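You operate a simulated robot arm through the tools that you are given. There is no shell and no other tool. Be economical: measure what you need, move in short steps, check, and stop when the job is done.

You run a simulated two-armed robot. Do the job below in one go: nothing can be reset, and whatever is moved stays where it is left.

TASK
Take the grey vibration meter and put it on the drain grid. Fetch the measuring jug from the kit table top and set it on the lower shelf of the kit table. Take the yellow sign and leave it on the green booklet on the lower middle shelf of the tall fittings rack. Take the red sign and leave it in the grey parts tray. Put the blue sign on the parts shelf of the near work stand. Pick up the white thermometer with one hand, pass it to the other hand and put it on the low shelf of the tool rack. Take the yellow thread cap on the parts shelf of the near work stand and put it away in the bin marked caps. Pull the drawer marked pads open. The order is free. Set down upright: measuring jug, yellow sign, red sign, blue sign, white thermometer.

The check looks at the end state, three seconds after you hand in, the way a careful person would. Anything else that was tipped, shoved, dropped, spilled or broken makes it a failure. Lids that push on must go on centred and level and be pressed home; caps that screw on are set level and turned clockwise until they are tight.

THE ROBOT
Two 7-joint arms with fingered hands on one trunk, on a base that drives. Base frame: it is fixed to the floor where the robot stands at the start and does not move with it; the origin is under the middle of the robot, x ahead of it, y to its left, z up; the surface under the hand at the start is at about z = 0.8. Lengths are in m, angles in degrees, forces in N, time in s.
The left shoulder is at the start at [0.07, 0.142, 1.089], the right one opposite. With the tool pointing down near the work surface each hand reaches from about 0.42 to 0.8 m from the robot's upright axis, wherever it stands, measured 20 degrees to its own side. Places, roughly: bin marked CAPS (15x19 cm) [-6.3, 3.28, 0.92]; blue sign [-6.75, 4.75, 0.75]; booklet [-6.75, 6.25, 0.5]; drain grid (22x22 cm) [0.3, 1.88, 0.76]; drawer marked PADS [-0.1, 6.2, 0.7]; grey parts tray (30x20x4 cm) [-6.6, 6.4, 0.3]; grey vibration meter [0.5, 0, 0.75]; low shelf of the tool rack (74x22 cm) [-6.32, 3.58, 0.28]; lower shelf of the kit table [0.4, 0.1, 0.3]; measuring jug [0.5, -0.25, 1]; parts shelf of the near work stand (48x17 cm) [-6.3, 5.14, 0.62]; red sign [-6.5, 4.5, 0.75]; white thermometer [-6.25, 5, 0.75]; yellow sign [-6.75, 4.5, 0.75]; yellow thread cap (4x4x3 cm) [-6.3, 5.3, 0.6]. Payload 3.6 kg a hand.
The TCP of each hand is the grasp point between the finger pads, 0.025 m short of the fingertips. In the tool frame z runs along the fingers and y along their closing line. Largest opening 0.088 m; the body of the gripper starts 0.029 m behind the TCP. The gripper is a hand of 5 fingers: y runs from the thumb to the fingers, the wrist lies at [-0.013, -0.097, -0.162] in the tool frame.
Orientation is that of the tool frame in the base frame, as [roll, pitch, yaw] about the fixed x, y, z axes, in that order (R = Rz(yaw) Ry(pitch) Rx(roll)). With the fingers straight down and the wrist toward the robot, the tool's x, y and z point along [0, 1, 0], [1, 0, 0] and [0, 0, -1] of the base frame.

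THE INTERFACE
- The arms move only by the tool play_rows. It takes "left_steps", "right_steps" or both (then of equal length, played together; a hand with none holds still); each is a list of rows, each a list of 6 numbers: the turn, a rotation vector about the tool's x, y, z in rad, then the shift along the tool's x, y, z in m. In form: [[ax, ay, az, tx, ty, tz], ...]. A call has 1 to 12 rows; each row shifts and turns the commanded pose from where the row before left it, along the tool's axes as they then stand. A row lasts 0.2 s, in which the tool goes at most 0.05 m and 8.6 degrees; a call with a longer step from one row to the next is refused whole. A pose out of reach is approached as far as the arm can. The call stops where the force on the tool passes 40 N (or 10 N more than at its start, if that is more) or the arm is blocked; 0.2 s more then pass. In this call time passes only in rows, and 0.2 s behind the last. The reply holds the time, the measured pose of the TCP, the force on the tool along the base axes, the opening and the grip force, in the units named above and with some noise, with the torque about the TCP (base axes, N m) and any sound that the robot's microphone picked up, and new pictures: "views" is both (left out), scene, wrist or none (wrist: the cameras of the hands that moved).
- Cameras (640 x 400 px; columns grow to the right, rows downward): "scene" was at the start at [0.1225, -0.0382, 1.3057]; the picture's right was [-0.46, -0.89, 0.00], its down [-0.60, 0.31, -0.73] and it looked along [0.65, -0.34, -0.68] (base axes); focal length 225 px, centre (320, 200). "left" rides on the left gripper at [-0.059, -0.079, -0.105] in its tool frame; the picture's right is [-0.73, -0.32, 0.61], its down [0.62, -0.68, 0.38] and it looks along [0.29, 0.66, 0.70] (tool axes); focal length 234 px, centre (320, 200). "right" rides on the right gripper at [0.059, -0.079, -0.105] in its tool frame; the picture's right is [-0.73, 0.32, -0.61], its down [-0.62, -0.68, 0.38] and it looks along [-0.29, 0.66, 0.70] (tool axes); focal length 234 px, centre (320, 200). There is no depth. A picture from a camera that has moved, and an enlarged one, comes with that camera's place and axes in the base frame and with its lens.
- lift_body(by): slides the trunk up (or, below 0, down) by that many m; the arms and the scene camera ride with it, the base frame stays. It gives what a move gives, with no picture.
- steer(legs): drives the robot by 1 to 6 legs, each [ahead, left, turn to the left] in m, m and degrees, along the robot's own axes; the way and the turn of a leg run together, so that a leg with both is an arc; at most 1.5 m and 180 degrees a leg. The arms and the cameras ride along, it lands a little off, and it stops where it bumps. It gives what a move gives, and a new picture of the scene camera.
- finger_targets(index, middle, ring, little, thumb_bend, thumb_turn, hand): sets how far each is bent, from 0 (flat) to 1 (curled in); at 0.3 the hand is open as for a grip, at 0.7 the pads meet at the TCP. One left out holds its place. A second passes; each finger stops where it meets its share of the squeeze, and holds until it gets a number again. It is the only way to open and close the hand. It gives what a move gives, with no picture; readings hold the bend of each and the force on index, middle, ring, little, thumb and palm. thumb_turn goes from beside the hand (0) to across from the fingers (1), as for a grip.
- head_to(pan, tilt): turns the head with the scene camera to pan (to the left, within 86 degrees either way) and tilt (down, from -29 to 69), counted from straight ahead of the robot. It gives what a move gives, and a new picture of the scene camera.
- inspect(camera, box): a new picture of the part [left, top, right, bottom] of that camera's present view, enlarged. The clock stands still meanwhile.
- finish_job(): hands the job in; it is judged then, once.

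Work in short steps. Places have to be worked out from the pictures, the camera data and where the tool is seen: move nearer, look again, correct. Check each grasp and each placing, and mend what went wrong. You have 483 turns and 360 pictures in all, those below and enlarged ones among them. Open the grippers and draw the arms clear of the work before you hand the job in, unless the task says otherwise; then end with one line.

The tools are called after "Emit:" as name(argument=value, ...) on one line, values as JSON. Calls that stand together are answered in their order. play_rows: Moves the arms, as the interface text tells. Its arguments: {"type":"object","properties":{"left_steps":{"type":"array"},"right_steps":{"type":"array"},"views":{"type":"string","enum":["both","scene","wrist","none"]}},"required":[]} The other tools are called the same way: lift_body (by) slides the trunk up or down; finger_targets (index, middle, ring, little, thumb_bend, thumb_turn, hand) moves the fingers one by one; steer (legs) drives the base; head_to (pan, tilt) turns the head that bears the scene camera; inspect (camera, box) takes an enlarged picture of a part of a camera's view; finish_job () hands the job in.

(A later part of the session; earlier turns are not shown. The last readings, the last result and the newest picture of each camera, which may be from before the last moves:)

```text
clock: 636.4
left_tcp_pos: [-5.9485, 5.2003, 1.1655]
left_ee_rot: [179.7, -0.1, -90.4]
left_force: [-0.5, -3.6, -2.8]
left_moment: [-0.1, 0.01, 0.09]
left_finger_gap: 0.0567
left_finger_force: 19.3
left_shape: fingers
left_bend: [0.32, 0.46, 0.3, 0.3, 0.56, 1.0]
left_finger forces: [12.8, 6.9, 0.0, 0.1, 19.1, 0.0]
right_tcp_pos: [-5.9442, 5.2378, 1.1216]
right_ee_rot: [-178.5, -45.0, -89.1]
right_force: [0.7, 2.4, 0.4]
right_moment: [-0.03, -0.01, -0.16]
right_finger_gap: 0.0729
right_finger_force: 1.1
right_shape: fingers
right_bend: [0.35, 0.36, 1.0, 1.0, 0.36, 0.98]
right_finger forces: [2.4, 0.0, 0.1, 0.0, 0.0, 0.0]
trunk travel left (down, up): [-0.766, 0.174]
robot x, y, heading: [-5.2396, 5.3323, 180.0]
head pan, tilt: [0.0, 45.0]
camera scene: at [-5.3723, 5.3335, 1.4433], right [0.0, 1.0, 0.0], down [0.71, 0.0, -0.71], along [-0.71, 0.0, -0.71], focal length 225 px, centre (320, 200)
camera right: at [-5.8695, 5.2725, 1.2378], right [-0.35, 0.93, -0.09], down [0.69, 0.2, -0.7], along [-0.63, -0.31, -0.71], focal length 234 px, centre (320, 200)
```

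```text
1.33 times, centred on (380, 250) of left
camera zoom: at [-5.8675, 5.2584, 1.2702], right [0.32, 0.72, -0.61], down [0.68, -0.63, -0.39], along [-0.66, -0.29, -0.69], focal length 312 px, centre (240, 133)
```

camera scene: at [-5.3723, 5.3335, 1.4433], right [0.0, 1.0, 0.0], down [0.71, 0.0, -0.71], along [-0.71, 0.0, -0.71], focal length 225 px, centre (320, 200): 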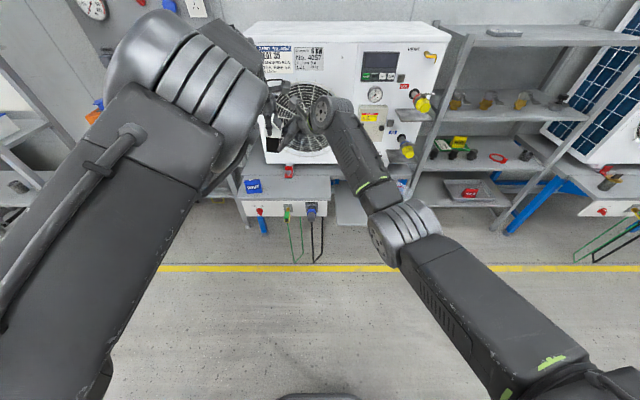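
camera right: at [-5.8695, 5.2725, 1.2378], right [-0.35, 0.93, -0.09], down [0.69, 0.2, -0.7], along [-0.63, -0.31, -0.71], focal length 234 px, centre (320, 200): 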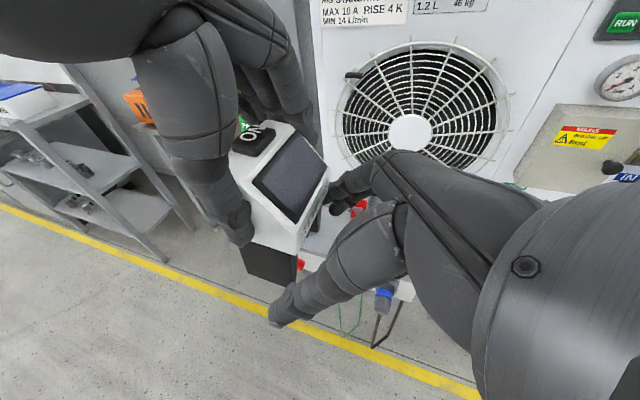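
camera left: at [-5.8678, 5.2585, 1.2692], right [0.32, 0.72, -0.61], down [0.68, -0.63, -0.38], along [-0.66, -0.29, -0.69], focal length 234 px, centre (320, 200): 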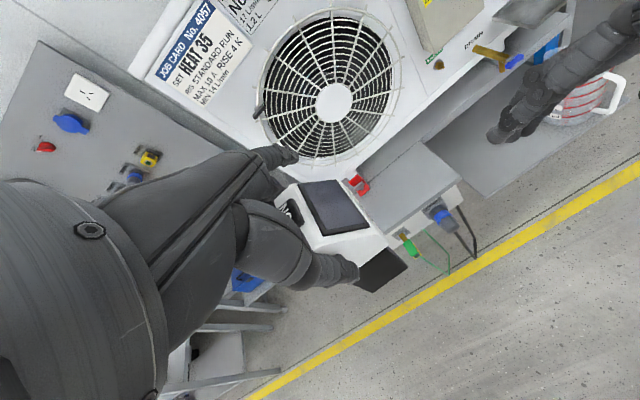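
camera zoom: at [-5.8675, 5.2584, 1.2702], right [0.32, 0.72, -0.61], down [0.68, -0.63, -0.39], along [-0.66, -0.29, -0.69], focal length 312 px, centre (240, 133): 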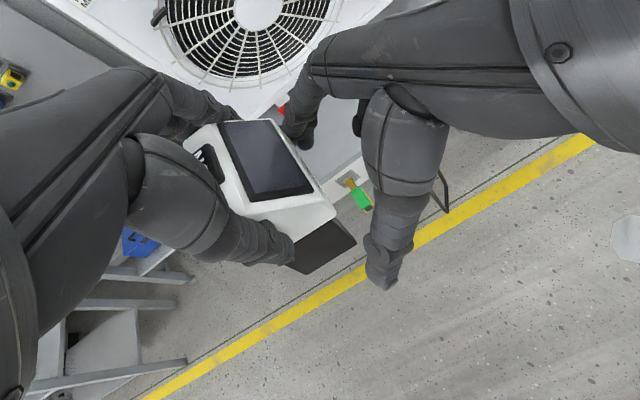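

Emit:
inspect(camera="right", box=[220, 60, 400, 240])

Emit:
inspect(camera="left", box=[240, 120, 460, 300])

```text
2.22 times, centred on (310, 150) of right
camera zoom: at [-5.8695, 5.2725, 1.2378], right [-0.35, 0.93, -0.09], down [0.69, 0.2, -0.7], along [-0.63, -0.31, -0.71], focal length 520 px, centre (342, 311)
```

zoom: 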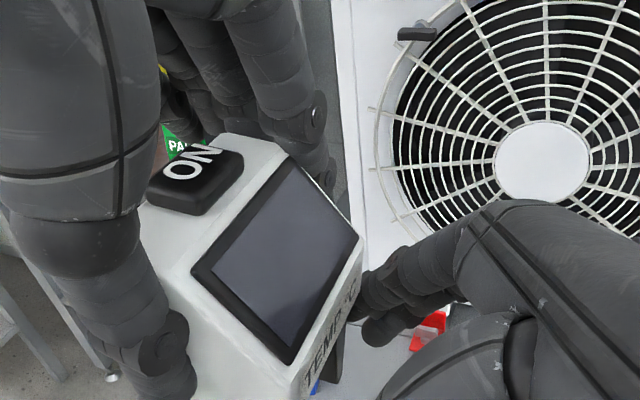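

```text
2.22 times, centred on (350, 210) of left
camera zoom: at [-5.8675, 5.2584, 1.2702], right [0.32, 0.72, -0.61], down [0.68, -0.63, -0.39], along [-0.66, -0.29, -0.69], focal length 520 px, centre (253, 178)
```

zoom: 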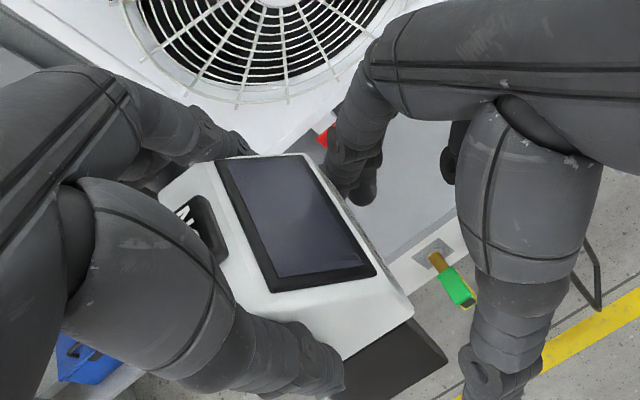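

The right index meets the front far corner. I back off, shift 1 cm forward, open slightly, and slide in again.

Emit:
play_rows(right_steps=[[0, 0, 0, -0.012, 0, -0.012]], views="none")

Emit:
finger_targets(hand="right", index=0.29, middle=0.29, thumb_bend=0.32)

Emit:
play_rows(right_steps=[[0, 0, 0, 0, 0.009, 0], [0, 0, 0, 0.012, 0, 0.012], [0, 0, 0, 0.006, 0, 0.006]])

Emit:
inspect(camera="left", box=[240, 120, 460, 300])

```text
clock: 636.8
left_tcp_pos: [-5.948, 5.2024, 1.1665]
left_ee_rot: [179.6, -0.2, -90.4]
left_force: [0.2, 0.3, -1.7]
left_moment: [-0.01, -0.02, 0.04]
left_finger_gap: 0.0568
left_finger_force: 19.5
left_shape: fingers
left_bend: [0.32, 0.46, 0.3, 0.3, 0.56, 1.0]
left_finger forces: [13.2, 7.2, 0.0, 0.1, 18.9, 0.0]
right_tcp_pos: [-5.9465, 5.2561, 1.122]
right_ee_rot: [-178.5, -45.0, -88.9]
right_force: [-0.2, 0.6, 0.2]
right_moment: [-0.03, 0.0, 0.02]
right_finger_gap: 0.0726
right_finger_force: 0.0
right_shape: fingers
right_bend: [0.36, 0.36, 1.0, 1.0, 0.36, 0.98]
right_finger forces: [0.1, 0.0, 0.0, 0.1, 0.0, 0.0]
trunk travel left (down, up): [-0.766, 0.174]
robot x, y, heading: [-5.2389, 5.3307, 180.0]
head pan, tilt: [0.0, 45.0]
```

```text
clock: 637.8
left_tcp_pos: [-5.9483, 5.2021, 1.1668]
left_ee_rot: [179.8, -0.2, -90.4]
left_force: [0.7, 0.5, -2.3]
left_moment: [0.0, -0.03, 0.03]
left_finger_gap: 0.0567
left_finger_force: 19.4
left_shape: fingers
left_bend: [0.32, 0.46, 0.3, 0.3, 0.56, 1.0]
left_finger forces: [13.0, 7.2, 0.0, 0.0, 19.1, 0.0]
right_tcp_pos: [-5.946, 5.2536, 1.1218]
right_ee_rot: [-178.5, -45.0, -89.0]
right_force: [0.2, 0.5, 0.1]
right_moment: [-0.03, -0.02, 0.02]
right_finger_gap: 0.0845
right_finger_force: 0.0
right_shape: fingers
right_bend: [0.28, 0.28, 1.0, 1.0, 0.32, 0.98]
right_finger forces: [0.1, 0.0, 0.1, 0.0, 0.0, 0.0]
trunk travel left (down, up): [-0.766, 0.174]
robot x, y, heading: [-5.2388, 5.3365, 180.1]
head pan, tilt: [0.0, 45.0]
```

```text
clock: 638.6
left_tcp_pos: [-5.9488, 5.2016, 1.1666]
left_ee_rot: [179.7, -0.1, -90.5]
left_force: [0.4, -0.2, -2.7]
left_moment: [-0.05, -0.01, -0.02]
left_finger_gap: 0.0569
left_finger_force: 19.7
left_shape: fingers
left_bend: [0.32, 0.46, 0.3, 0.3, 0.56, 1.0]
left_finger forces: [13.0, 7.2, 0.0, 0.0, 19.1, 0.1]
right_tcp_pos: [-5.9571, 5.2277, 1.1218]
right_ee_rot: [-178.7, -45.0, -88.9]
right_force: [0.7, -1.5, 0.0]
right_moment: [0.0, 0.01, 0.01]
right_finger_gap: 0.0849
right_finger_force: 0.0
right_shape: fingers
right_bend: [0.28, 0.28, 1.0, 1.0, 0.32, 0.98]
right_finger forces: [0.0, 0.0, 0.0, 0.0, 0.0, 0.0]
trunk travel left (down, up): [-0.766, 0.174]
robot x, y, heading: [-5.2393, 5.3317, 180.0]
head pan, tilt: [0.0, 45.0]
camera scene: at [-5.3722, 5.3339, 1.4434], right [0.0, 1.0, 0.0], down [0.71, 0.0, -0.71], along [-0.71, 0.0, -0.71], focal length 225 px, centre (320, 200)
camera right: at [-5.8805, 5.2628, 1.2371], right [-0.36, 0.93, -0.09], down [0.69, 0.19, -0.7], along [-0.63, -0.31, -0.71], focal length 234 px, centre (320, 200)
```

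scene: 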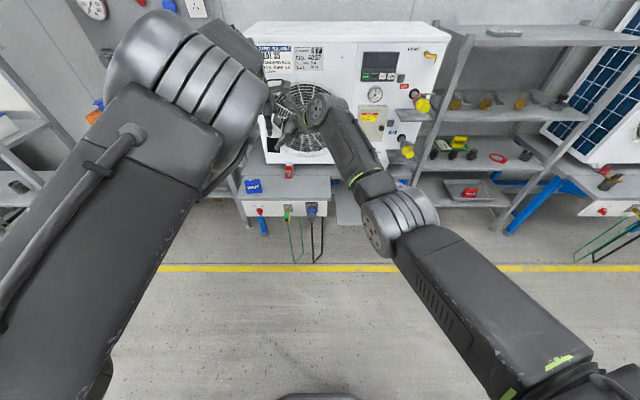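
right: 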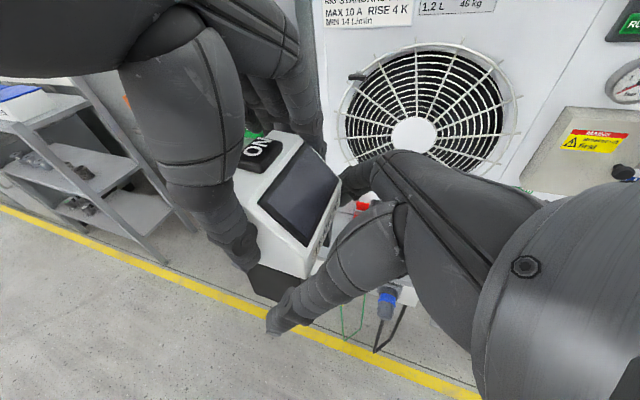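

```text
2.22 times, centred on (350, 210) of left
camera zoom: at [-5.8674, 5.2589, 1.2703], right [0.32, 0.72, -0.61], down [0.68, -0.63, -0.39], along [-0.66, -0.29, -0.69], focal length 520 px, centre (253, 178)
```

zoom: 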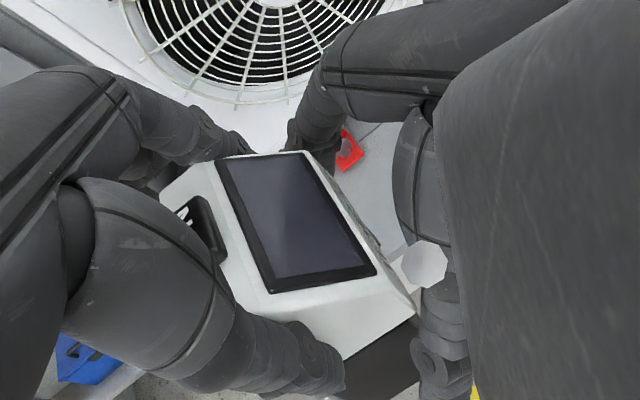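

Right fingers are behind and thumb in front of the lower part. I close the right hand.

Emit:
finger_targets(hand="right", index=0.6, middle=0.6, thumb_bend=0.6)

Emit:
inspect(camera="right", box=[160, 80, 420, 360])

Emit:
inspect(camera="left", box=[240, 120, 460, 300])

```text
clock: 639.6
left_tcp_pos: [-5.9479, 5.2017, 1.1666]
left_ee_rot: [179.8, -0.1, -90.4]
left_force: [0.1, -2.1, -1.1]
left_moment: [-0.04, -0.08, 0.07]
left_finger_gap: 0.0568
left_finger_force: 19.6
left_shape: fingers
left_bend: [0.32, 0.46, 0.3, 0.3, 0.56, 1.0]
left_finger forces: [13.0, 6.7, 0.1, 0.0, 19.6, 0.0]
right_tcp_pos: [-5.9557, 5.2278, 1.122]
right_ee_rot: [-178.6, -45.0, -88.8]
right_force: [-1.3, 1.3, -0.3]
right_moment: [0.0, 0.02, -0.11]
right_finger_gap: 0.052
right_finger_force: 17.0
right_shape: fingers
right_bend: [0.47, 0.51, 1.0, 1.0, 0.46, 1.0]
right_finger forces: [11.1, 6.6, 0.0, 0.0, 16.5, 0.1]
trunk travel left (down, up): [-0.766, 0.174]
robot x, y, heading: [-5.2405, 5.3337, 180.0]
head pan, tilt: [0.0, 45.0]
```

```text
1.43 times, centred on (290, 220) of right
camera zoom: at [-5.8807, 5.2631, 1.2369], right [-0.36, 0.93, -0.09], down [0.69, 0.19, -0.7], along [-0.63, -0.31, -0.71], focal length 334 px, centre (363, 171)
```

zoom: 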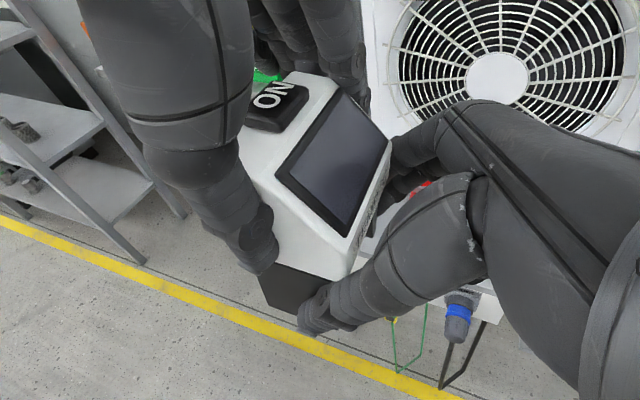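

```text
2.22 times, centred on (350, 210) of left
camera zoom: at [-5.8675, 5.259, 1.2702], right [0.32, 0.72, -0.61], down [0.68, -0.63, -0.39], along [-0.66, -0.29, -0.69], focal length 520 px, centre (253, 178)
```

zoom: 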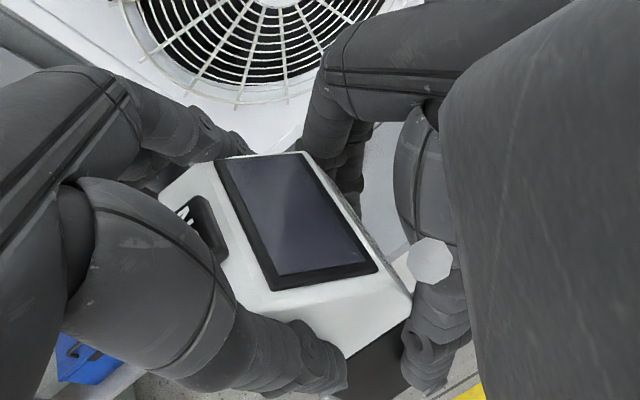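

The right hand has a firm grip (5.2 cm gap, thumb 16 N). I firm it a bit, then open the left hand.

Emit:
finger_targets(hand="right", index=0.66, middle=0.68, thumb_bend=0.66)

Emit:
finger_targets(hand="left", index=0.1, middle=0.2, ring=0.2, little=0.2, thumb_bend=0.2)

Emit:
inspect(camera="left", box=[200, 80, 520, 340])

```text
clock: 640.6
left_tcp_pos: [-5.9478, 5.2, 1.1659]
left_ee_rot: [179.7, 0.0, -90.4]
left_force: [2.3, -3.0, -0.3]
left_moment: [0.01, -0.21, 0.08]
left_finger_gap: 0.0568
left_finger_force: 19.7
left_shape: fingers
left_bend: [0.33, 0.46, 0.3, 0.3, 0.55, 1.0]
left_finger forces: [12.0, 6.5, 0.1, 0.1, 20.7, 0.1]
right_tcp_pos: [-5.955, 5.2283, 1.1208]
right_ee_rot: [-178.6, -45.0, -88.9]
right_force: [-2.2, 2.5, 0.9]
right_moment: [-0.04, 0.07, -0.08]
right_finger_gap: 0.0514
right_finger_force: 18.1
right_shape: fingers
right_bend: [0.48, 0.53, 1.0, 1.0, 0.45, 1.0]
right_finger forces: [12.1, 8.3, 0.0, 0.0, 16.6, 0.0]
trunk travel left (down, up): [-0.766, 0.174]
robot x, y, heading: [-5.2396, 5.3321, 179.8]
head pan, tilt: [0.0, 45.0]
```

```text
clock: 641.6
left_tcp_pos: [-5.95, 5.2011, 1.1656]
left_ee_rot: [179.7, -0.1, -90.4]
left_force: [-0.7, 0.5, -0.7]
left_moment: [0.0, -0.02, 0.0]
left_finger_gap: 0.1145
left_finger_force: 0.1
left_shape: fingers
left_bend: [0.1, 0.2, 0.2, 0.2, 0.2, 0.97]
left_finger forces: [0.0, 0.1, 0.0, 0.0, 0.0, 0.0]
right_tcp_pos: [-5.9553, 5.2282, 1.1214]
right_ee_rot: [-178.5, -45.0, -89.0]
right_force: [-0.4, 0.1, 0.1]
right_moment: [0.06, 0.04, -0.03]
right_finger_gap: 0.0513
right_finger_force: 17.3
right_shape: fingers
right_bend: [0.49, 0.53, 1.0, 1.0, 0.46, 1.0]
right_finger forces: [9.5, 7.9, 0.1, 0.0, 17.4, 0.0]
trunk travel left (down, up): [-0.766, 0.174]
robot x, y, heading: [-5.2378, 5.3297, 180.1]
head pan, tilt: [0.0, 45.0]
```

```text
1.54 times, centred on (360, 210) of left
camera zoom: at [-5.8675, 5.2591, 1.2702], right [0.32, 0.72, -0.61], down [0.68, -0.63, -0.39], along [-0.66, -0.29, -0.69], focal length 360 px, centre (258, 185)
```

zoom: 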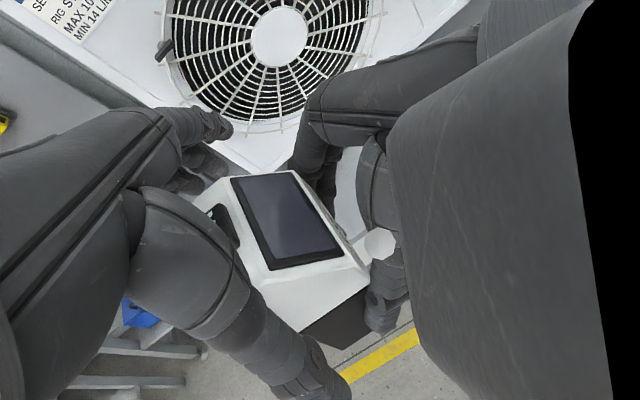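

The handover worked: the right hand holds it alone. I lower the right hand away from the left, then to the right.

Emit:
play_rows(right_steps=[[0, 0, 0, -0.014, 0, 0.014], [0, 0, 0, -0.021, 0, 0.021], [0, 0, 0, -0.025, 0, 0.025], [0, 0, 0, -0.03, 0, 0], [0, 0, 0, -0.03, -0.01, -0.02], [0, 0, 0, -0.03, -0.02, -0.02]])

```text
clock: 643.0
left_tcp_pos: [-5.9476, 5.202, 1.1676]
left_ee_rot: [179.6, -0.2, -90.4]
left_force: [0.0, -0.9, 0.0]
left_moment: [0.03, 0.01, 0.01]
left_finger_gap: 0.1143
left_finger_force: 0.0
left_shape: fingers
left_bend: [0.1, 0.2, 0.2, 0.2, 0.2, 0.97]
left_finger forces: [0.0, 0.0, 0.0, 0.0, 0.0, 0.1]
right_tcp_pos: [-5.9262, 5.3193, 1.0011]
right_ee_rot: [-178.7, -45.1, -88.7]
right_force: [0.8, 0.6, -0.2]
right_moment: [0.03, 0.01, -0.03]
right_finger_gap: 0.0511
right_finger_force: 17.1
right_shape: fingers
right_bend: [0.49, 0.53, 1.0, 1.0, 0.46, 1.0]
right_finger forces: [9.4, 7.9, 0.0, 0.0, 17.4, 0.0]
trunk travel left (down, up): [-0.766, 0.174]
robot x, y, heading: [-5.2432, 5.3338, 180.4]
head pan, tilt: [0.0, 45.0]
camera scene: at [-5.3715, 5.3355, 1.4435], right [0.0, 1.0, 0.0], down [0.71, 0.0, -0.71], along [-0.71, 0.0, -0.71], focal length 225 px, centre (320, 200)
camera right: at [-5.8507, 5.3547, 1.1168], right [-0.36, 0.93, -0.09], down [0.69, 0.19, -0.7], along [-0.63, -0.31, -0.71], focal length 234 px, centre (320, 200)
```

scene: 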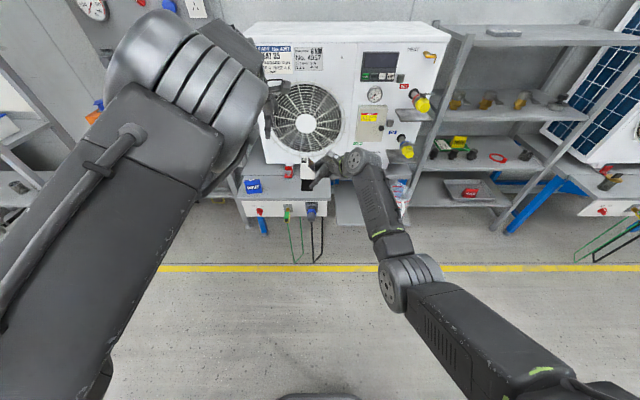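
right: 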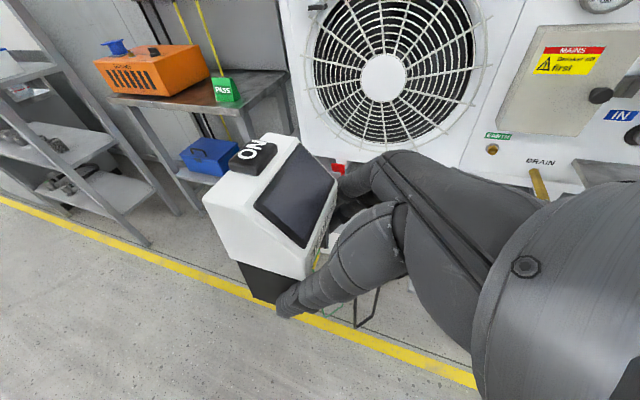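

Thermometer held safely by the right hand. I fold the left arm away again.

Emit:
play_rows(left_steps=[[0, 0, -0.1, 0.04, 0, 0.02], [0, 0, -0.1, 0.04, 0, 0.02], [0, 0, -0.1, 0.04, 0, 0.02], [0, 0, -0.1, 0.045, 0, 0], [0, 0, -0.1, 0.045, 0, 0], [0, 0, -0.1, 0.045, 0, 0], [0, 0, -0.1, 0.045, 0, 0], [0, 0, -0.1, 0.045, 0, 0], [0, 0, -0.1, 0.045, 0, 0], [0, 0, -0.1, 0.045, 0, 0], [0, 0, -0.1, 0.045, 0, 0], [0, 0, -0.05, 0.045, 0, 0]], views="none")

Emit:
play_rows(left_steps=[[0, 0, -0.05, 0.045, 0, 0], [0, 0, -0.05, 0.045, 0, 0], [0, 0, 0, 0.045, 0, 0], [0, 0, 0, 0.045, 0, 0], [0, 0, 0, 0.045, 0, 0]], views="scene")

```text
clock: 645.6
left_tcp_pos: [-5.6875, 4.7812, 1.1064]
left_ee_rot: [179.7, 0.4, -24.6]
left_force: [-0.2, 0.4, -0.2]
left_moment: [0.06, -0.02, 0.02]
left_finger_gap: 0.1142
left_finger_force: 0.1
left_shape: fingers
left_bend: [0.1, 0.2, 0.2, 0.2, 0.2, 0.97]
left_finger forces: [0.0, 0.1, 0.0, 0.0, 0.0, 0.1]
right_tcp_pos: [-5.9269, 5.3163, 1.0019]
right_ee_rot: [-178.7, -45.0, -88.7]
right_force: [0.7, -0.7, -0.4]
right_moment: [0.06, 0.01, -0.01]
right_finger_gap: 0.0511
right_finger_force: 16.8
right_shape: fingers
right_bend: [0.49, 0.53, 1.0, 1.0, 0.46, 1.0]
right_finger forces: [9.4, 7.9, 0.1, 0.0, 17.3, 0.1]
trunk travel left (down, up): [-0.766, 0.174]
robot x, y, heading: [-5.2419, 5.3339, 179.9]
head pan, tilt: [0.0, 45.0]
```

```text
clock: 646.8
left_tcp_pos: [-5.4719, 4.7039, 1.1026]
left_ee_rot: [179.7, 0.3, -19.0]
left_force: [1.0, -1.0, -0.5]
left_moment: [-0.02, 0.04, 0.0]
left_finger_gap: 0.1145
left_finger_force: 0.2
left_shape: fingers
left_bend: [0.1, 0.2, 0.2, 0.2, 0.2, 0.97]
left_finger forces: [0.1, 0.0, 0.1, 0.0, 0.1, 0.1]
right_tcp_pos: [-5.9254, 5.3172, 1.0015]
right_ee_rot: [-178.8, -45.0, -88.8]
right_force: [-0.3, 0.0, 0.6]
right_moment: [0.04, 0.03, -0.02]
right_finger_gap: 0.0512
right_finger_force: 17.8
right_shape: fingers
right_bend: [0.49, 0.53, 1.0, 1.0, 0.46, 1.0]
right_finger forces: [9.4, 7.9, 0.0, 0.0, 17.3, 0.0]
trunk travel left (down, up): [-0.766, 0.174]
robot x, y, heading: [-5.238, 5.332, 180.0]
head pan, tilt: [0.0, 45.0]
camera scene: at [-5.3706, 5.3327, 1.4435], right [0.0, 1.0, 0.0], down [0.71, 0.0, -0.71], along [-0.71, 0.0, -0.71], focal length 225 px, centre (320, 200)
```

scene: 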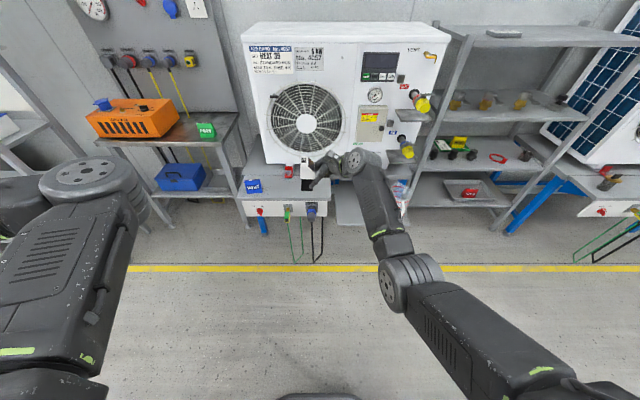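

Next, to the tool rack's low shelf. I drive there and lower the trunk.

Emit:
steer(legs=[[0, 1.0, 0], [0, 0.67, 0]])

Emit:
lift_body(by=-0.38)

Emit:
head_to(pan=0, tilt=35)

```text
clock: 655.2
left_tcp_pos: [-5.4641, 3.0438, 1.1047]
left_ee_rot: [179.7, 0.4, -18.0]
left_force: [0.7, -0.3, 0.6]
left_moment: [0.02, 0.02, 0.0]
left_finger_gap: 0.1143
left_finger_force: 0.1
left_shape: fingers
left_bend: [0.1, 0.2, 0.2, 0.2, 0.2, 0.97]
left_finger forces: [0.0, 0.0, 0.1, 0.1, 0.1, 0.1]
right_tcp_pos: [-5.9266, 3.6498, 1.0007]
right_ee_rot: [-178.7, -45.0, -88.0]
right_force: [-0.4, 0.0, 1.2]
right_moment: [0.02, -0.01, 0.01]
right_finger_gap: 0.051
right_finger_force: 17.4
right_shape: fingers
right_bend: [0.49, 0.53, 1.0, 1.0, 0.46, 1.0]
right_finger forces: [9.4, 7.9, 0.1, 0.0, 17.4, 0.0]
trunk travel left (down, up): [-0.766, 0.174]
robot x, y, heading: [-5.239, 3.6765, -179.0]
head pan, tilt: [0.0, 45.0]
camera scene: at [-5.3735, 3.6754, 1.4434], right [-0.01, 1.0, 0.0], down [0.71, 0.01, -0.71], along [-0.71, -0.01, -0.71], focal length 225 px, centre (320, 200)
```

scene: 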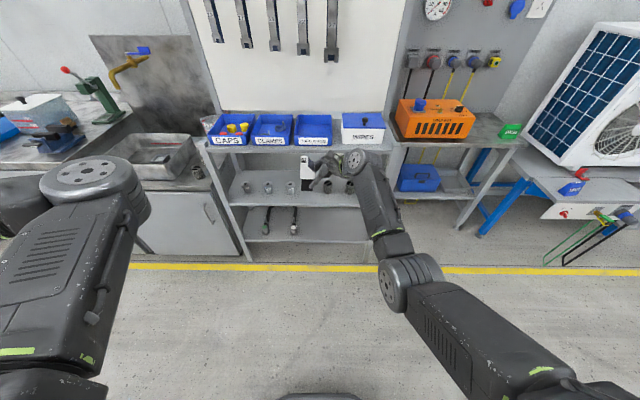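

```text
clock: 658.9
left_tcp_pos: [-5.4653, 3.0447, 0.7242]
left_ee_rot: [179.8, 0.3, -18.0]
left_force: [-0.3, 0.5, -0.7]
left_moment: [0.0, 0.02, 0.01]
left_finger_gap: 0.1144
left_finger_force: 0.1
left_shape: fingers
left_bend: [0.1, 0.2, 0.2, 0.2, 0.2, 0.97]
left_finger forces: [0.0, 0.0, 0.0, 0.1, 0.1, 0.0]
right_tcp_pos: [-5.9269, 3.6511, 0.6215]
right_ee_rot: [-178.5, -45.1, -88.0]
right_force: [-0.1, -0.2, 0.4]
right_moment: [0.05, 0.04, -0.02]
right_finger_gap: 0.0512
right_finger_force: 17.0
right_shape: fingers
right_bend: [0.49, 0.53, 1.0, 1.0, 0.46, 1.0]
right_finger forces: [9.4, 7.8, 0.0, 0.0, 17.4, 0.1]
trunk travel left (down, up): [-0.386, 0.554]
robot x, y, heading: [-5.238, 3.6787, -179.1]
head pan, tilt: [0.0, 45.0]
```

```text
clock: 659.6
left_tcp_pos: [-5.4641, 3.0451, 0.7238]
left_ee_rot: [179.8, 0.3, -18.0]
left_force: [0.8, 0.7, 0.0]
left_moment: [0.0, -0.03, 0.01]
left_finger_gap: 0.1145
left_finger_force: 0.0
left_shape: fingers
left_bend: [0.1, 0.2, 0.2, 0.2, 0.2, 0.97]
left_finger forces: [0.1, 0.0, 0.0, 0.1, 0.1, 0.1]
right_tcp_pos: [-5.9292, 3.6508, 0.6208]
right_ee_rot: [-178.5, -45.0, -87.9]
right_force: [-0.9, 0.7, -0.7]
right_moment: [0.06, 0.0, 0.02]
right_finger_gap: 0.0512
right_finger_force: 17.0
right_shape: fingers
right_bend: [0.49, 0.53, 1.0, 1.0, 0.46, 1.0]
right_finger forces: [9.4, 7.9, 0.0, 0.0, 17.2, 0.0]
trunk travel left (down, up): [-0.386, 0.554]
robot x, y, heading: [-5.238, 3.6739, -179.3]
head pan, tilt: [0.0, 35.0]
camera scene: at [-5.38, 3.6749, 1.0781], right [-0.01, 1.0, 0.0], down [0.57, 0.01, -0.82], along [-0.82, -0.01, -0.57], focal length 225 px, centre (320, 200)
```

scene: 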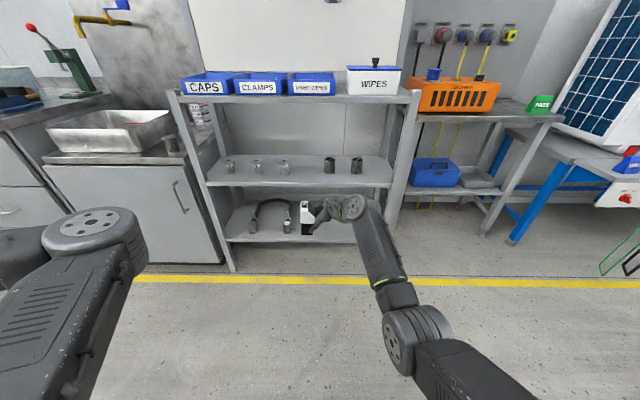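

Emit:
lift_body(by=-0.22)

Emit:
inspect(camera="scene", box=[160, 60, 440, 260])

Emit:
inspect(camera="right", box=[0, 0, 640, 400])

```text
clock: 662.0
left_tcp_pos: [-5.4624, 3.0446, 0.503]
left_ee_rot: [179.7, 0.3, -18.0]
left_force: [0.7, 0.5, -0.2]
left_moment: [-0.03, 0.0, 0.0]
left_finger_gap: 0.1144
left_finger_force: 0.2
left_shape: fingers
left_bend: [0.1, 0.2, 0.2, 0.2, 0.2, 0.97]
left_finger forces: [0.1, 0.0, 0.0, 0.1, 0.0, 0.0]
right_tcp_pos: [-5.9269, 3.6498, 0.4005]
right_ee_rot: [-178.5, -45.1, -88.0]
right_force: [-0.6, -0.4, 0.4]
right_moment: [0.06, -0.01, 0.0]
right_finger_gap: 0.0513
right_finger_force: 17.4
right_shape: fingers
right_bend: [0.49, 0.53, 1.0, 1.0, 0.46, 1.0]
right_finger forces: [9.4, 7.9, 0.1, 0.0, 17.3, 0.1]
trunk travel left (down, up): [-0.166, 0.774]
robot x, y, heading: [-5.2393, 3.6751, -179.0]
head pan, tilt: [0.0, 35.0]
```

```text
2.00 times, centred on (300, 160) of scene
camera zoom: at [-5.3799, 3.675, 0.8582], right [-0.01, 1.0, 0.0], down [0.57, 0.01, -0.82], along [-0.82, -0.01, -0.57], focal length 450 px, centre (360, 280)
```

zoom: 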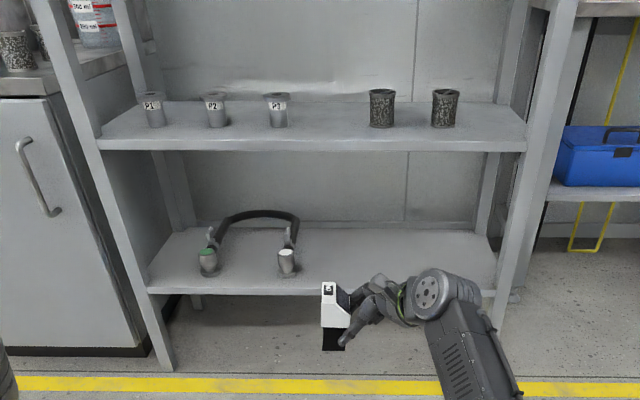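

```text
1.00 times, centred on (320, 200) of right (not enlarged: the box is as wide or as high as the picture)
camera zoom: at [-5.8527, 3.6869, 0.5166], right [-0.37, 0.92, -0.09], down [0.68, 0.21, -0.7], along [-0.63, -0.32, -0.71], focal length 234 px, centre (320, 200)
```

zoom: 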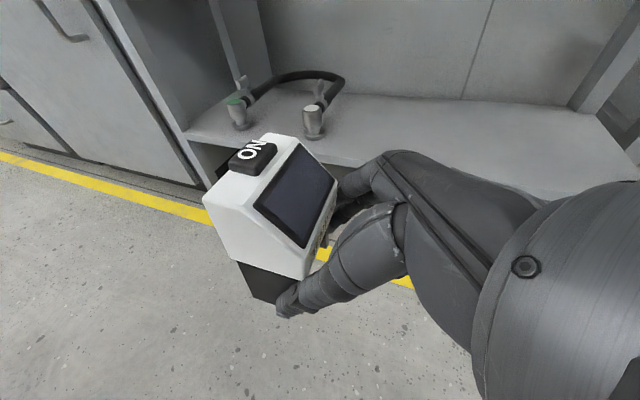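

Low shelf front at x≈-6.2, tools at y≈3.52 and left; free to y≈3.95. I shift right 6 cm and move in.

Emit:
steer(legs=[[0, -0.06, -1], [0.25, 0, 0]])

Emit:
inspect(camera="right", box=[0, 0, 640, 400])

```text
clock: 664.4
left_tcp_pos: [-5.7237, 3.1094, 0.5045]
left_ee_rot: [179.7, 0.2, -18.8]
left_force: [0.5, -0.2, 0.9]
left_moment: [0.02, -0.01, 0.01]
left_finger_gap: 0.1145
left_finger_force: 0.0
left_shape: fingers
left_bend: [0.1, 0.2, 0.2, 0.2, 0.2, 0.97]
left_finger forces: [0.1, 0.0, 0.1, 0.1, 0.1, 0.0]
right_tcp_pos: [-6.1798, 3.7211, 0.4002]
right_ee_rot: [-178.6, -45.0, -88.7]
right_force: [0.0, -0.1, -0.7]
right_moment: [0.06, 0.02, 0.02]
right_finger_gap: 0.0511
right_finger_force: 17.2
right_shape: fingers
right_bend: [0.49, 0.53, 1.0, 1.0, 0.46, 1.0]
right_finger forces: [9.3, 7.9, 0.0, 0.0, 17.3, 0.0]
trunk travel left (down, up): [-0.166, 0.774]
robot x, y, heading: [-5.4914, 3.7369, 180.2]
head pan, tilt: [0.0, 35.0]
camera scene: at [-5.6316, 3.7381, 0.8581], right [0.0, 1.0, 0.0], down [0.57, 0.0, -0.82], along [-0.82, 0.0, -0.57], focal length 225 px, centre (320, 200)
```

scene: 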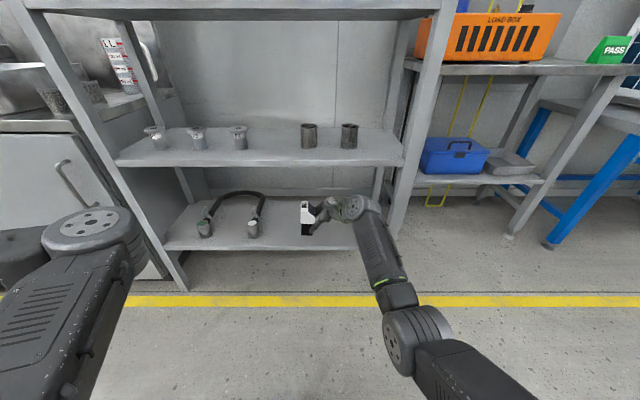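

```text
1.00 times, centred on (320, 200) of right (not enlarged: the box is as wide or as high as the picture)
camera zoom: at [-6.1042, 3.7569, 0.5164], right [-0.36, 0.93, -0.09], down [0.69, 0.2, -0.7], along [-0.63, -0.31, -0.71], focal length 234 px, centre (320, 200)
```

zoom: 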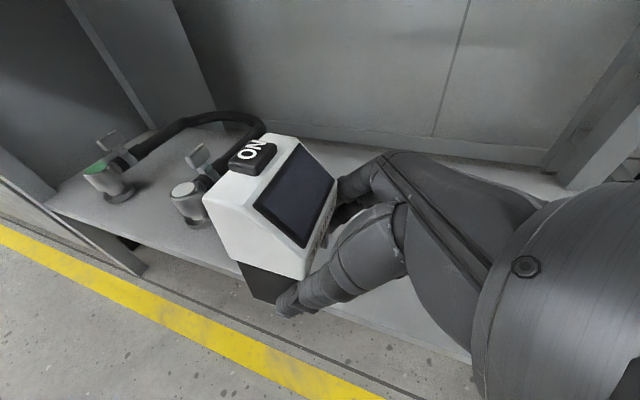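

Forward another 0.11, then lower.

Emit:
steer(legs=[[0.11, 0, 0]])

Emit:
lift_body(by=-0.05)

Emit:
inspect(camera="right", box=[0, 0, 640, 400])

```text
clock: 665.5
left_tcp_pos: [-5.8361, 3.1099, 0.5042]
left_ee_rot: [179.7, 0.3, -18.8]
left_force: [0.2, 0.4, -0.5]
left_moment: [-0.04, 0.02, -0.01]
left_finger_gap: 0.1146
left_finger_force: 0.2
left_shape: fingers
left_bend: [0.1, 0.2, 0.2, 0.2, 0.2, 0.97]
left_finger forces: [0.0, 0.0, 0.0, 0.0, 0.0, 0.0]
right_tcp_pos: [-6.2898, 3.7236, 0.4]
right_ee_rot: [-178.5, -44.9, -89.0]
right_force: [-0.1, 0.0, 0.3]
right_moment: [0.06, 0.01, -0.03]
right_finger_gap: 0.0511
right_finger_force: 17.2
right_shape: fingers
right_bend: [0.49, 0.53, 1.0, 1.0, 0.46, 1.0]
right_finger forces: [9.5, 7.9, 0.0, 0.0, 17.2, 0.0]
trunk travel left (down, up): [-0.166, 0.774]
robot x, y, heading: [-5.6017, 3.7354, 180.1]
head pan, tilt: [0.0, 35.0]
camera scene: at [-5.743, 3.7384, 0.8581], right [0.0, 1.0, 0.0], down [0.57, 0.0, -0.82], along [-0.82, 0.0, -0.57], focal length 225 px, centre (320, 200)
```

scene: 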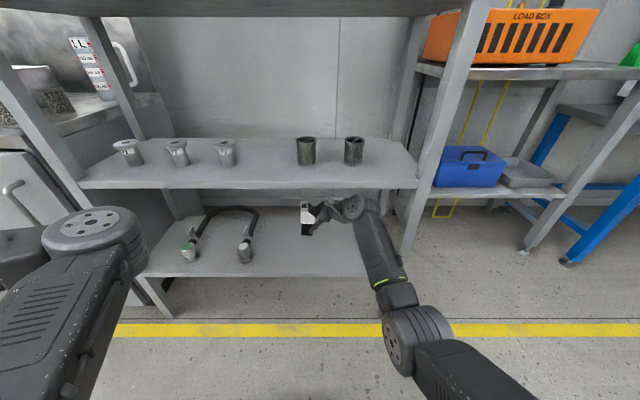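

```text
clock: 666.5
left_tcp_pos: [-5.8369, 3.1107, 0.4541]
left_ee_rot: [179.7, 0.3, -18.9]
left_force: [-0.8, 0.0, 0.2]
left_moment: [-0.01, 0.0, 0.02]
left_finger_gap: 0.1144
left_finger_force: 0.1
left_shape: fingers
left_bend: [0.1, 0.2, 0.2, 0.2, 0.2, 0.97]
left_finger forces: [0.0, 0.0, 0.0, 0.0, 0.1, 0.0]
right_tcp_pos: [-6.2909, 3.7217, 0.3502]
right_ee_rot: [-178.5, -44.9, -89.0]
right_force: [-1.1, -0.1, -0.7]
right_moment: [0.05, 0.0, -0.01]
right_finger_gap: 0.0513
right_finger_force: 17.2
right_shape: fingers
right_bend: [0.49, 0.53, 1.0, 1.0, 0.46, 1.0]
right_finger forces: [9.5, 7.8, 0.0, 0.1, 17.3, 0.1]
trunk travel left (down, up): [-0.116, 0.824]
robot x, y, heading: [-5.6016, 3.7373, 179.9]
head pan, tilt: [0.0, 35.0]
```

```text
1.00 times, centred on (320, 200) of right (not enlarged: the box is as wide or as high as the picture)
camera zoom: at [-6.2155, 3.7578, 0.4665], right [-0.36, 0.93, -0.09], down [0.69, 0.2, -0.7], along [-0.63, -0.31, -0.71], focal length 234 px, centre (320, 200)
```

zoom: 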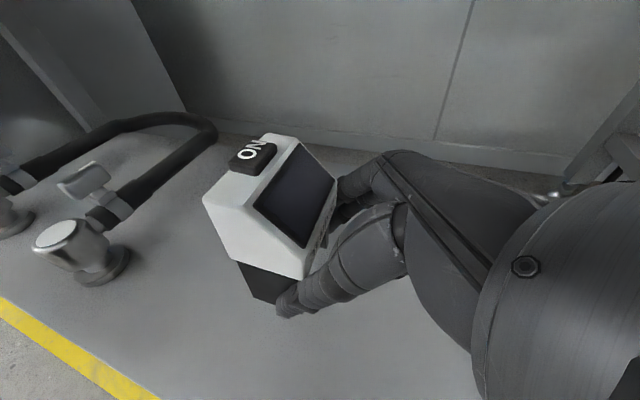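

Over free shelf. I lower in small steps to contact.

Emit:
lift_body(by=-0.015)

Emit:
lift_body(by=-0.01)

Emit:
lift_body(by=-0.008)

Emit:
inspect(camera="right", box=[140, 100, 460, 380])

```text
clock: 667.1
left_tcp_pos: [-5.8381, 3.1098, 0.4382]
left_ee_rot: [179.8, 0.3, -18.9]
left_force: [0.9, -0.6, -0.4]
left_moment: [0.0, 0.0, 0.05]
left_finger_gap: 0.1145
left_finger_force: 0.0
left_shape: fingers
left_bend: [0.1, 0.2, 0.2, 0.2, 0.2, 0.97]
left_finger forces: [0.0, 0.1, 0.0, 0.0, 0.0, 0.0]
right_tcp_pos: [-6.2913, 3.7227, 0.3353]
right_ee_rot: [-178.7, -45.0, -88.9]
right_force: [0.6, -0.2, 0.5]
right_moment: [0.04, -0.02, -0.01]
right_finger_gap: 0.0512
right_finger_force: 17.4
right_shape: fingers
right_bend: [0.49, 0.53, 1.0, 1.0, 0.46, 1.0]
right_finger forces: [9.5, 7.9, 0.0, 0.0, 17.2, 0.1]
trunk travel left (down, up): [-0.101, 0.839]
robot x, y, heading: [-5.6008, 3.7383, 179.8]
head pan, tilt: [0.0, 35.0]
```

```text
clock: 667.7
left_tcp_pos: [-5.837, 3.1084, 0.4283]
left_ee_rot: [179.7, 0.4, -18.9]
left_force: [-0.3, -0.6, -1.0]
left_moment: [0.03, 0.04, -0.06]
left_finger_gap: 0.1144
left_finger_force: 0.0
left_shape: fingers
left_bend: [0.1, 0.2, 0.2, 0.2, 0.2, 0.97]
left_finger forces: [0.1, 0.0, 0.0, 0.0, 0.0, 0.0]
right_tcp_pos: [-6.2909, 3.7229, 0.3252]
right_ee_rot: [-178.5, -45.0, -89.0]
right_force: [0.5, 0.2, 0.2]
right_moment: [0.03, 0.03, -0.03]
right_finger_gap: 0.0511
right_finger_force: 17.0
right_shape: fingers
right_bend: [0.49, 0.53, 1.0, 1.0, 0.46, 1.0]
right_finger forces: [9.4, 7.8, 0.0, 0.1, 17.2, 0.0]
trunk travel left (down, up): [-0.091, 0.849]
robot x, y, heading: [-5.6046, 3.7401, 180.0]
head pan, tilt: [0.0, 35.0]
```

```text
clock: 668.2
left_tcp_pos: [-5.8373, 3.1095, 0.4207]
left_ee_rot: [179.8, 0.3, -18.9]
left_force: [0.1, 0.2, 0.3]
left_moment: [-0.01, 0.02, -0.01]
left_finger_gap: 0.1143
left_finger_force: 0.1
left_shape: fingers
left_bend: [0.1, 0.2, 0.2, 0.2, 0.2, 0.97]
left_finger forces: [0.0, 0.0, 0.1, 0.1, 0.1, 0.1]
right_tcp_pos: [-6.2903, 3.7219, 0.3189]
right_ee_rot: [-178.7, -45.0, -88.8]
right_force: [0.3, 0.4, 0.5]
right_moment: [0.05, -0.02, 0.01]
right_finger_gap: 0.0512
right_finger_force: 17.0
right_shape: fingers
right_bend: [0.49, 0.53, 1.0, 1.0, 0.46, 1.0]
right_finger forces: [9.5, 7.9, 0.0, 0.0, 17.2, 0.0]
trunk travel left (down, up): [-0.083, 0.857]
robot x, y, heading: [-5.6021, 3.7359, 179.9]
head pan, tilt: [0.0, 35.0]
```

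```text
1.43 times, centred on (300, 240) of right
camera zoom: at [-6.2155, 3.7578, 0.4334], right [-0.36, 0.93, -0.09], down [0.69, 0.2, -0.7], along [-0.63, -0.31, -0.71], focal length 334 px, centre (349, 143)
```

zoom: 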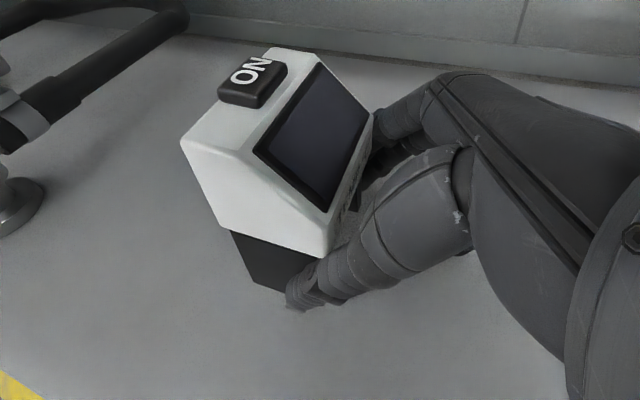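

Emit:
lift_body(by=-0.006)

Emit:
lift_body(by=-0.006)

Emit:
lift_body(by=-0.005)

```text
clock: 668.8
left_tcp_pos: [-5.837, 3.1094, 0.4147]
left_ee_rot: [179.7, 0.3, -18.9]
left_force: [0.2, 0.4, 0.8]
left_moment: [-0.03, -0.03, 0.03]
left_finger_gap: 0.1142
left_finger_force: 0.1
left_shape: fingers
left_bend: [0.1, 0.2, 0.2, 0.2, 0.2, 0.97]
left_finger forces: [0.0, 0.0, 0.1, 0.0, 0.0, 0.0]
right_tcp_pos: [-6.2912, 3.7214, 0.3114]
right_ee_rot: [-178.5, -45.0, -88.9]
right_force: [-0.7, -0.3, 0.1]
right_moment: [0.06, 0.02, -0.01]
right_finger_gap: 0.0513
right_finger_force: 16.9
right_shape: fingers
right_bend: [0.49, 0.53, 1.0, 1.0, 0.46, 1.0]
right_finger forces: [9.5, 8.0, 0.0, 0.1, 17.3, 0.1]
trunk travel left (down, up): [-0.077, 0.863]
robot x, y, heading: [-5.6024, 3.7408, 180.0]
head pan, tilt: [0.0, 35.0]
```

```text
clock: 669.3
left_tcp_pos: [-5.8367, 3.1098, 0.4107]
left_ee_rot: [179.7, 0.3, -18.9]
left_force: [0.6, 1.1, 0.1]
left_moment: [0.0, -0.04, -0.01]
left_finger_gap: 0.1146
left_finger_force: 0.1
left_shape: fingers
left_bend: [0.1, 0.2, 0.2, 0.2, 0.2, 0.97]
left_finger forces: [0.0, 0.0, 0.0, 0.0, 0.1, 0.0]
right_tcp_pos: [-6.2908, 3.7214, 0.3099]
right_ee_rot: [-179.0, -45.2, -88.6]
right_force: [1.3, -1.0, 11.8]
right_moment: [-0.11, 0.28, 0.03]
right_finger_gap: 0.0514
right_finger_force: 17.2
right_shape: fingers
right_bend: [0.5, 0.53, 1.0, 1.0, 0.46, 1.0]
right_finger forces: [7.9, 8.6, 0.1, 0.0, 17.9, 0.1]
trunk travel left (down, up): [-0.071, 0.869]
robot x, y, heading: [-5.6049, 3.7376, 179.8]
head pan, tilt: [0.0, 35.0]
```

```text
clock: 669.9
left_tcp_pos: [-5.8364, 3.1103, 0.4058]
left_ee_rot: [179.5, 0.5, -18.9]
left_force: [0.5, 0.6, 0.6]
left_moment: [-0.01, 0.0, -0.04]
left_finger_gap: 0.1144
left_finger_force: 0.0
left_shape: fingers
left_bend: [0.1, 0.2, 0.2, 0.2, 0.2, 0.97]
left_finger forces: [0.0, 0.0, 0.1, 0.0, 0.1, 0.1]
right_tcp_pos: [-6.2911, 3.7222, 0.3042]
right_ee_rot: [-179.1, -45.2, -88.5]
right_force: [-0.7, 0.4, 22.1]
right_moment: [-0.28, 0.07, 0.13]
right_finger_gap: 0.0513
right_finger_force: 16.9
right_shape: fingers
right_bend: [0.5, 0.53, 1.0, 1.0, 0.46, 0.98]
right_finger forces: [8.0, 8.7, 0.1, 0.0, 17.4, 0.0]
trunk travel left (down, up): [-0.066, 0.874]
robot x, y, heading: [-5.6062, 3.7416, 179.8]
head pan, tilt: [0.0, 35.0]
```

Contact. I relieve slightly and open.

Emit:
lift_body(by=0.004)

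Emit:
finger_targets(hand="right", index=0.32, middle=0.32, thumb_bend=0.3)

Emit:
inspect(camera="right", box=[140, 100, 460, 380])

```text
clock: 670.4
left_tcp_pos: [-5.8358, 3.1092, 0.4084]
left_ee_rot: [179.6, 0.4, -18.9]
left_force: [-0.3, 0.7, 0.1]
left_moment: [-0.01, 0.01, -0.01]
left_finger_gap: 0.1144
left_finger_force: 0.0
left_shape: fingers
left_bend: [0.1, 0.2, 0.2, 0.2, 0.2, 0.97]
left_finger forces: [0.0, 0.1, 0.0, 0.0, 0.0, 0.1]
right_tcp_pos: [-6.2898, 3.7221, 0.3066]
right_ee_rot: [-178.8, -45.0, -88.7]
right_force: [-2.9, 0.4, 14.5]
right_moment: [-0.16, 0.14, 0.04]
right_finger_gap: 0.0511
right_finger_force: 16.8
right_shape: fingers
right_bend: [0.5, 0.53, 1.0, 1.0, 0.46, 0.99]
right_finger forces: [8.9, 9.1, 0.0, 0.0, 16.1, 0.0]
trunk travel left (down, up): [-0.07, 0.87]
robot x, y, heading: [-5.6064, 3.7347, 179.8]
head pan, tilt: [0.0, 35.0]
```

```text
clock: 671.4
left_tcp_pos: [-5.8373, 3.1098, 0.4089]
left_ee_rot: [179.7, 0.3, -19.0]
left_force: [-0.7, 0.3, -0.8]
left_moment: [-0.01, 0.01, 0.0]
left_finger_gap: 0.1141
left_finger_force: 0.1
left_shape: fingers
left_bend: [0.1, 0.2, 0.2, 0.2, 0.2, 0.97]
left_finger forces: [0.0, 0.1, 0.0, 0.1, 0.0, 0.0]
right_tcp_pos: [-6.2902, 3.722, 0.3043]
right_ee_rot: [-178.6, -45.0, -88.8]
right_force: [-0.3, 0.4, 0.8]
right_moment: [0.01, -0.05, -0.01]
right_finger_gap: 0.0822
right_finger_force: 0.0
right_shape: fingers
right_bend: [0.32, 0.32, 1.0, 1.0, 0.3, 0.98]
right_finger forces: [0.0, 0.1, 0.1, 0.0, 0.0, 0.1]
trunk travel left (down, up): [-0.07, 0.87]
robot x, y, heading: [-5.6021, 3.7344, 180.2]
head pan, tilt: [0.0, 35.0]
```

```text
1.43 times, centred on (300, 240) of right
camera zoom: at [-6.2154, 3.7578, 0.4205], right [-0.36, 0.93, -0.09], down [0.69, 0.2, -0.7], along [-0.63, -0.31, -0.71], focal length 334 px, centre (349, 143)
```

zoom: 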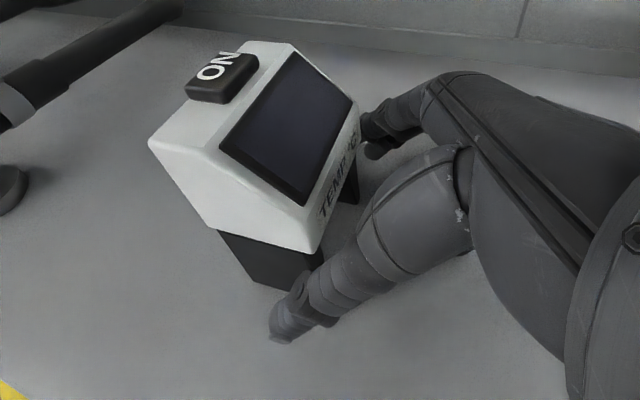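

The thermometer stands on its legs. I withdraw to the right and slightly up.

Emit:
play_rows(right_steps=[[0, 0, 0, -0.011, 0, -0.02], [0, 0, 0, -0.011, 0, -0.02], [0, 0, 0, -0.011, 0, -0.02]])

```text
clock: 672.2
left_tcp_pos: [-5.8368, 3.1096, 0.4078]
left_ee_rot: [179.7, 0.3, -18.9]
left_force: [0.3, -0.6, -0.5]
left_moment: [0.0, 0.0, 0.0]
left_finger_gap: 0.1142
left_finger_force: 0.2
left_shape: fingers
left_bend: [0.1, 0.2, 0.2, 0.2, 0.2, 0.97]
left_finger forces: [0.0, 0.0, 0.0, 0.0, 0.0, 0.1]
right_tcp_pos: [-6.2943, 3.79, 0.3228]
right_ee_rot: [-178.6, -45.0, -88.8]
right_force: [0.2, 0.0, -0.2]
right_moment: [0.03, 0.01, 0.03]
right_finger_gap: 0.0824
right_finger_force: 0.2
right_shape: fingers
right_bend: [0.32, 0.32, 1.0, 1.0, 0.3, 0.98]
right_finger forces: [0.0, 0.0, 0.1, 0.0, 0.0, 0.1]
trunk travel left (down, up): [-0.07, 0.87]
robot x, y, heading: [-5.6058, 3.7382, 179.7]
head pan, tilt: [0.0, 35.0]
camera scene: at [-5.7427, 3.7384, 0.7622], right [0.0, 1.0, 0.0], down [0.57, 0.0, -0.82], along [-0.82, 0.0, -0.57], focal length 225 px, centre (320, 200)
camera right: at [-6.2201, 3.8253, 0.4392], right [-0.36, 0.93, -0.09], down [0.69, 0.19, -0.7], along [-0.63, -0.31, -0.71], focal length 234 px, centre (320, 200)
```

scene: 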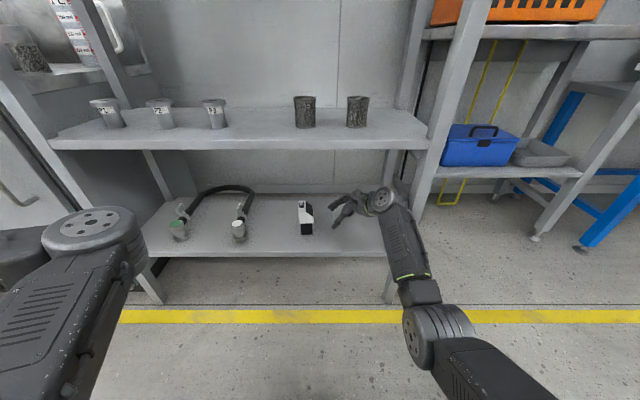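
right: 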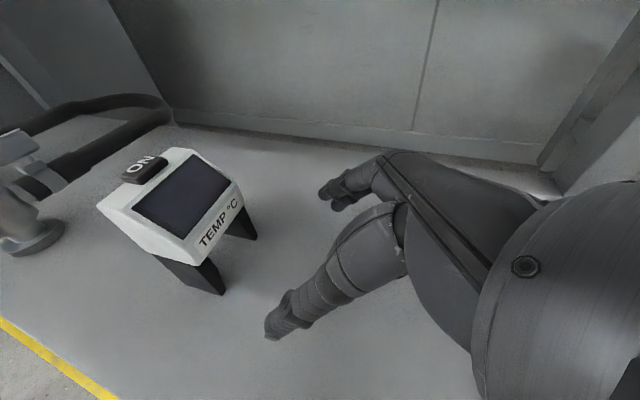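

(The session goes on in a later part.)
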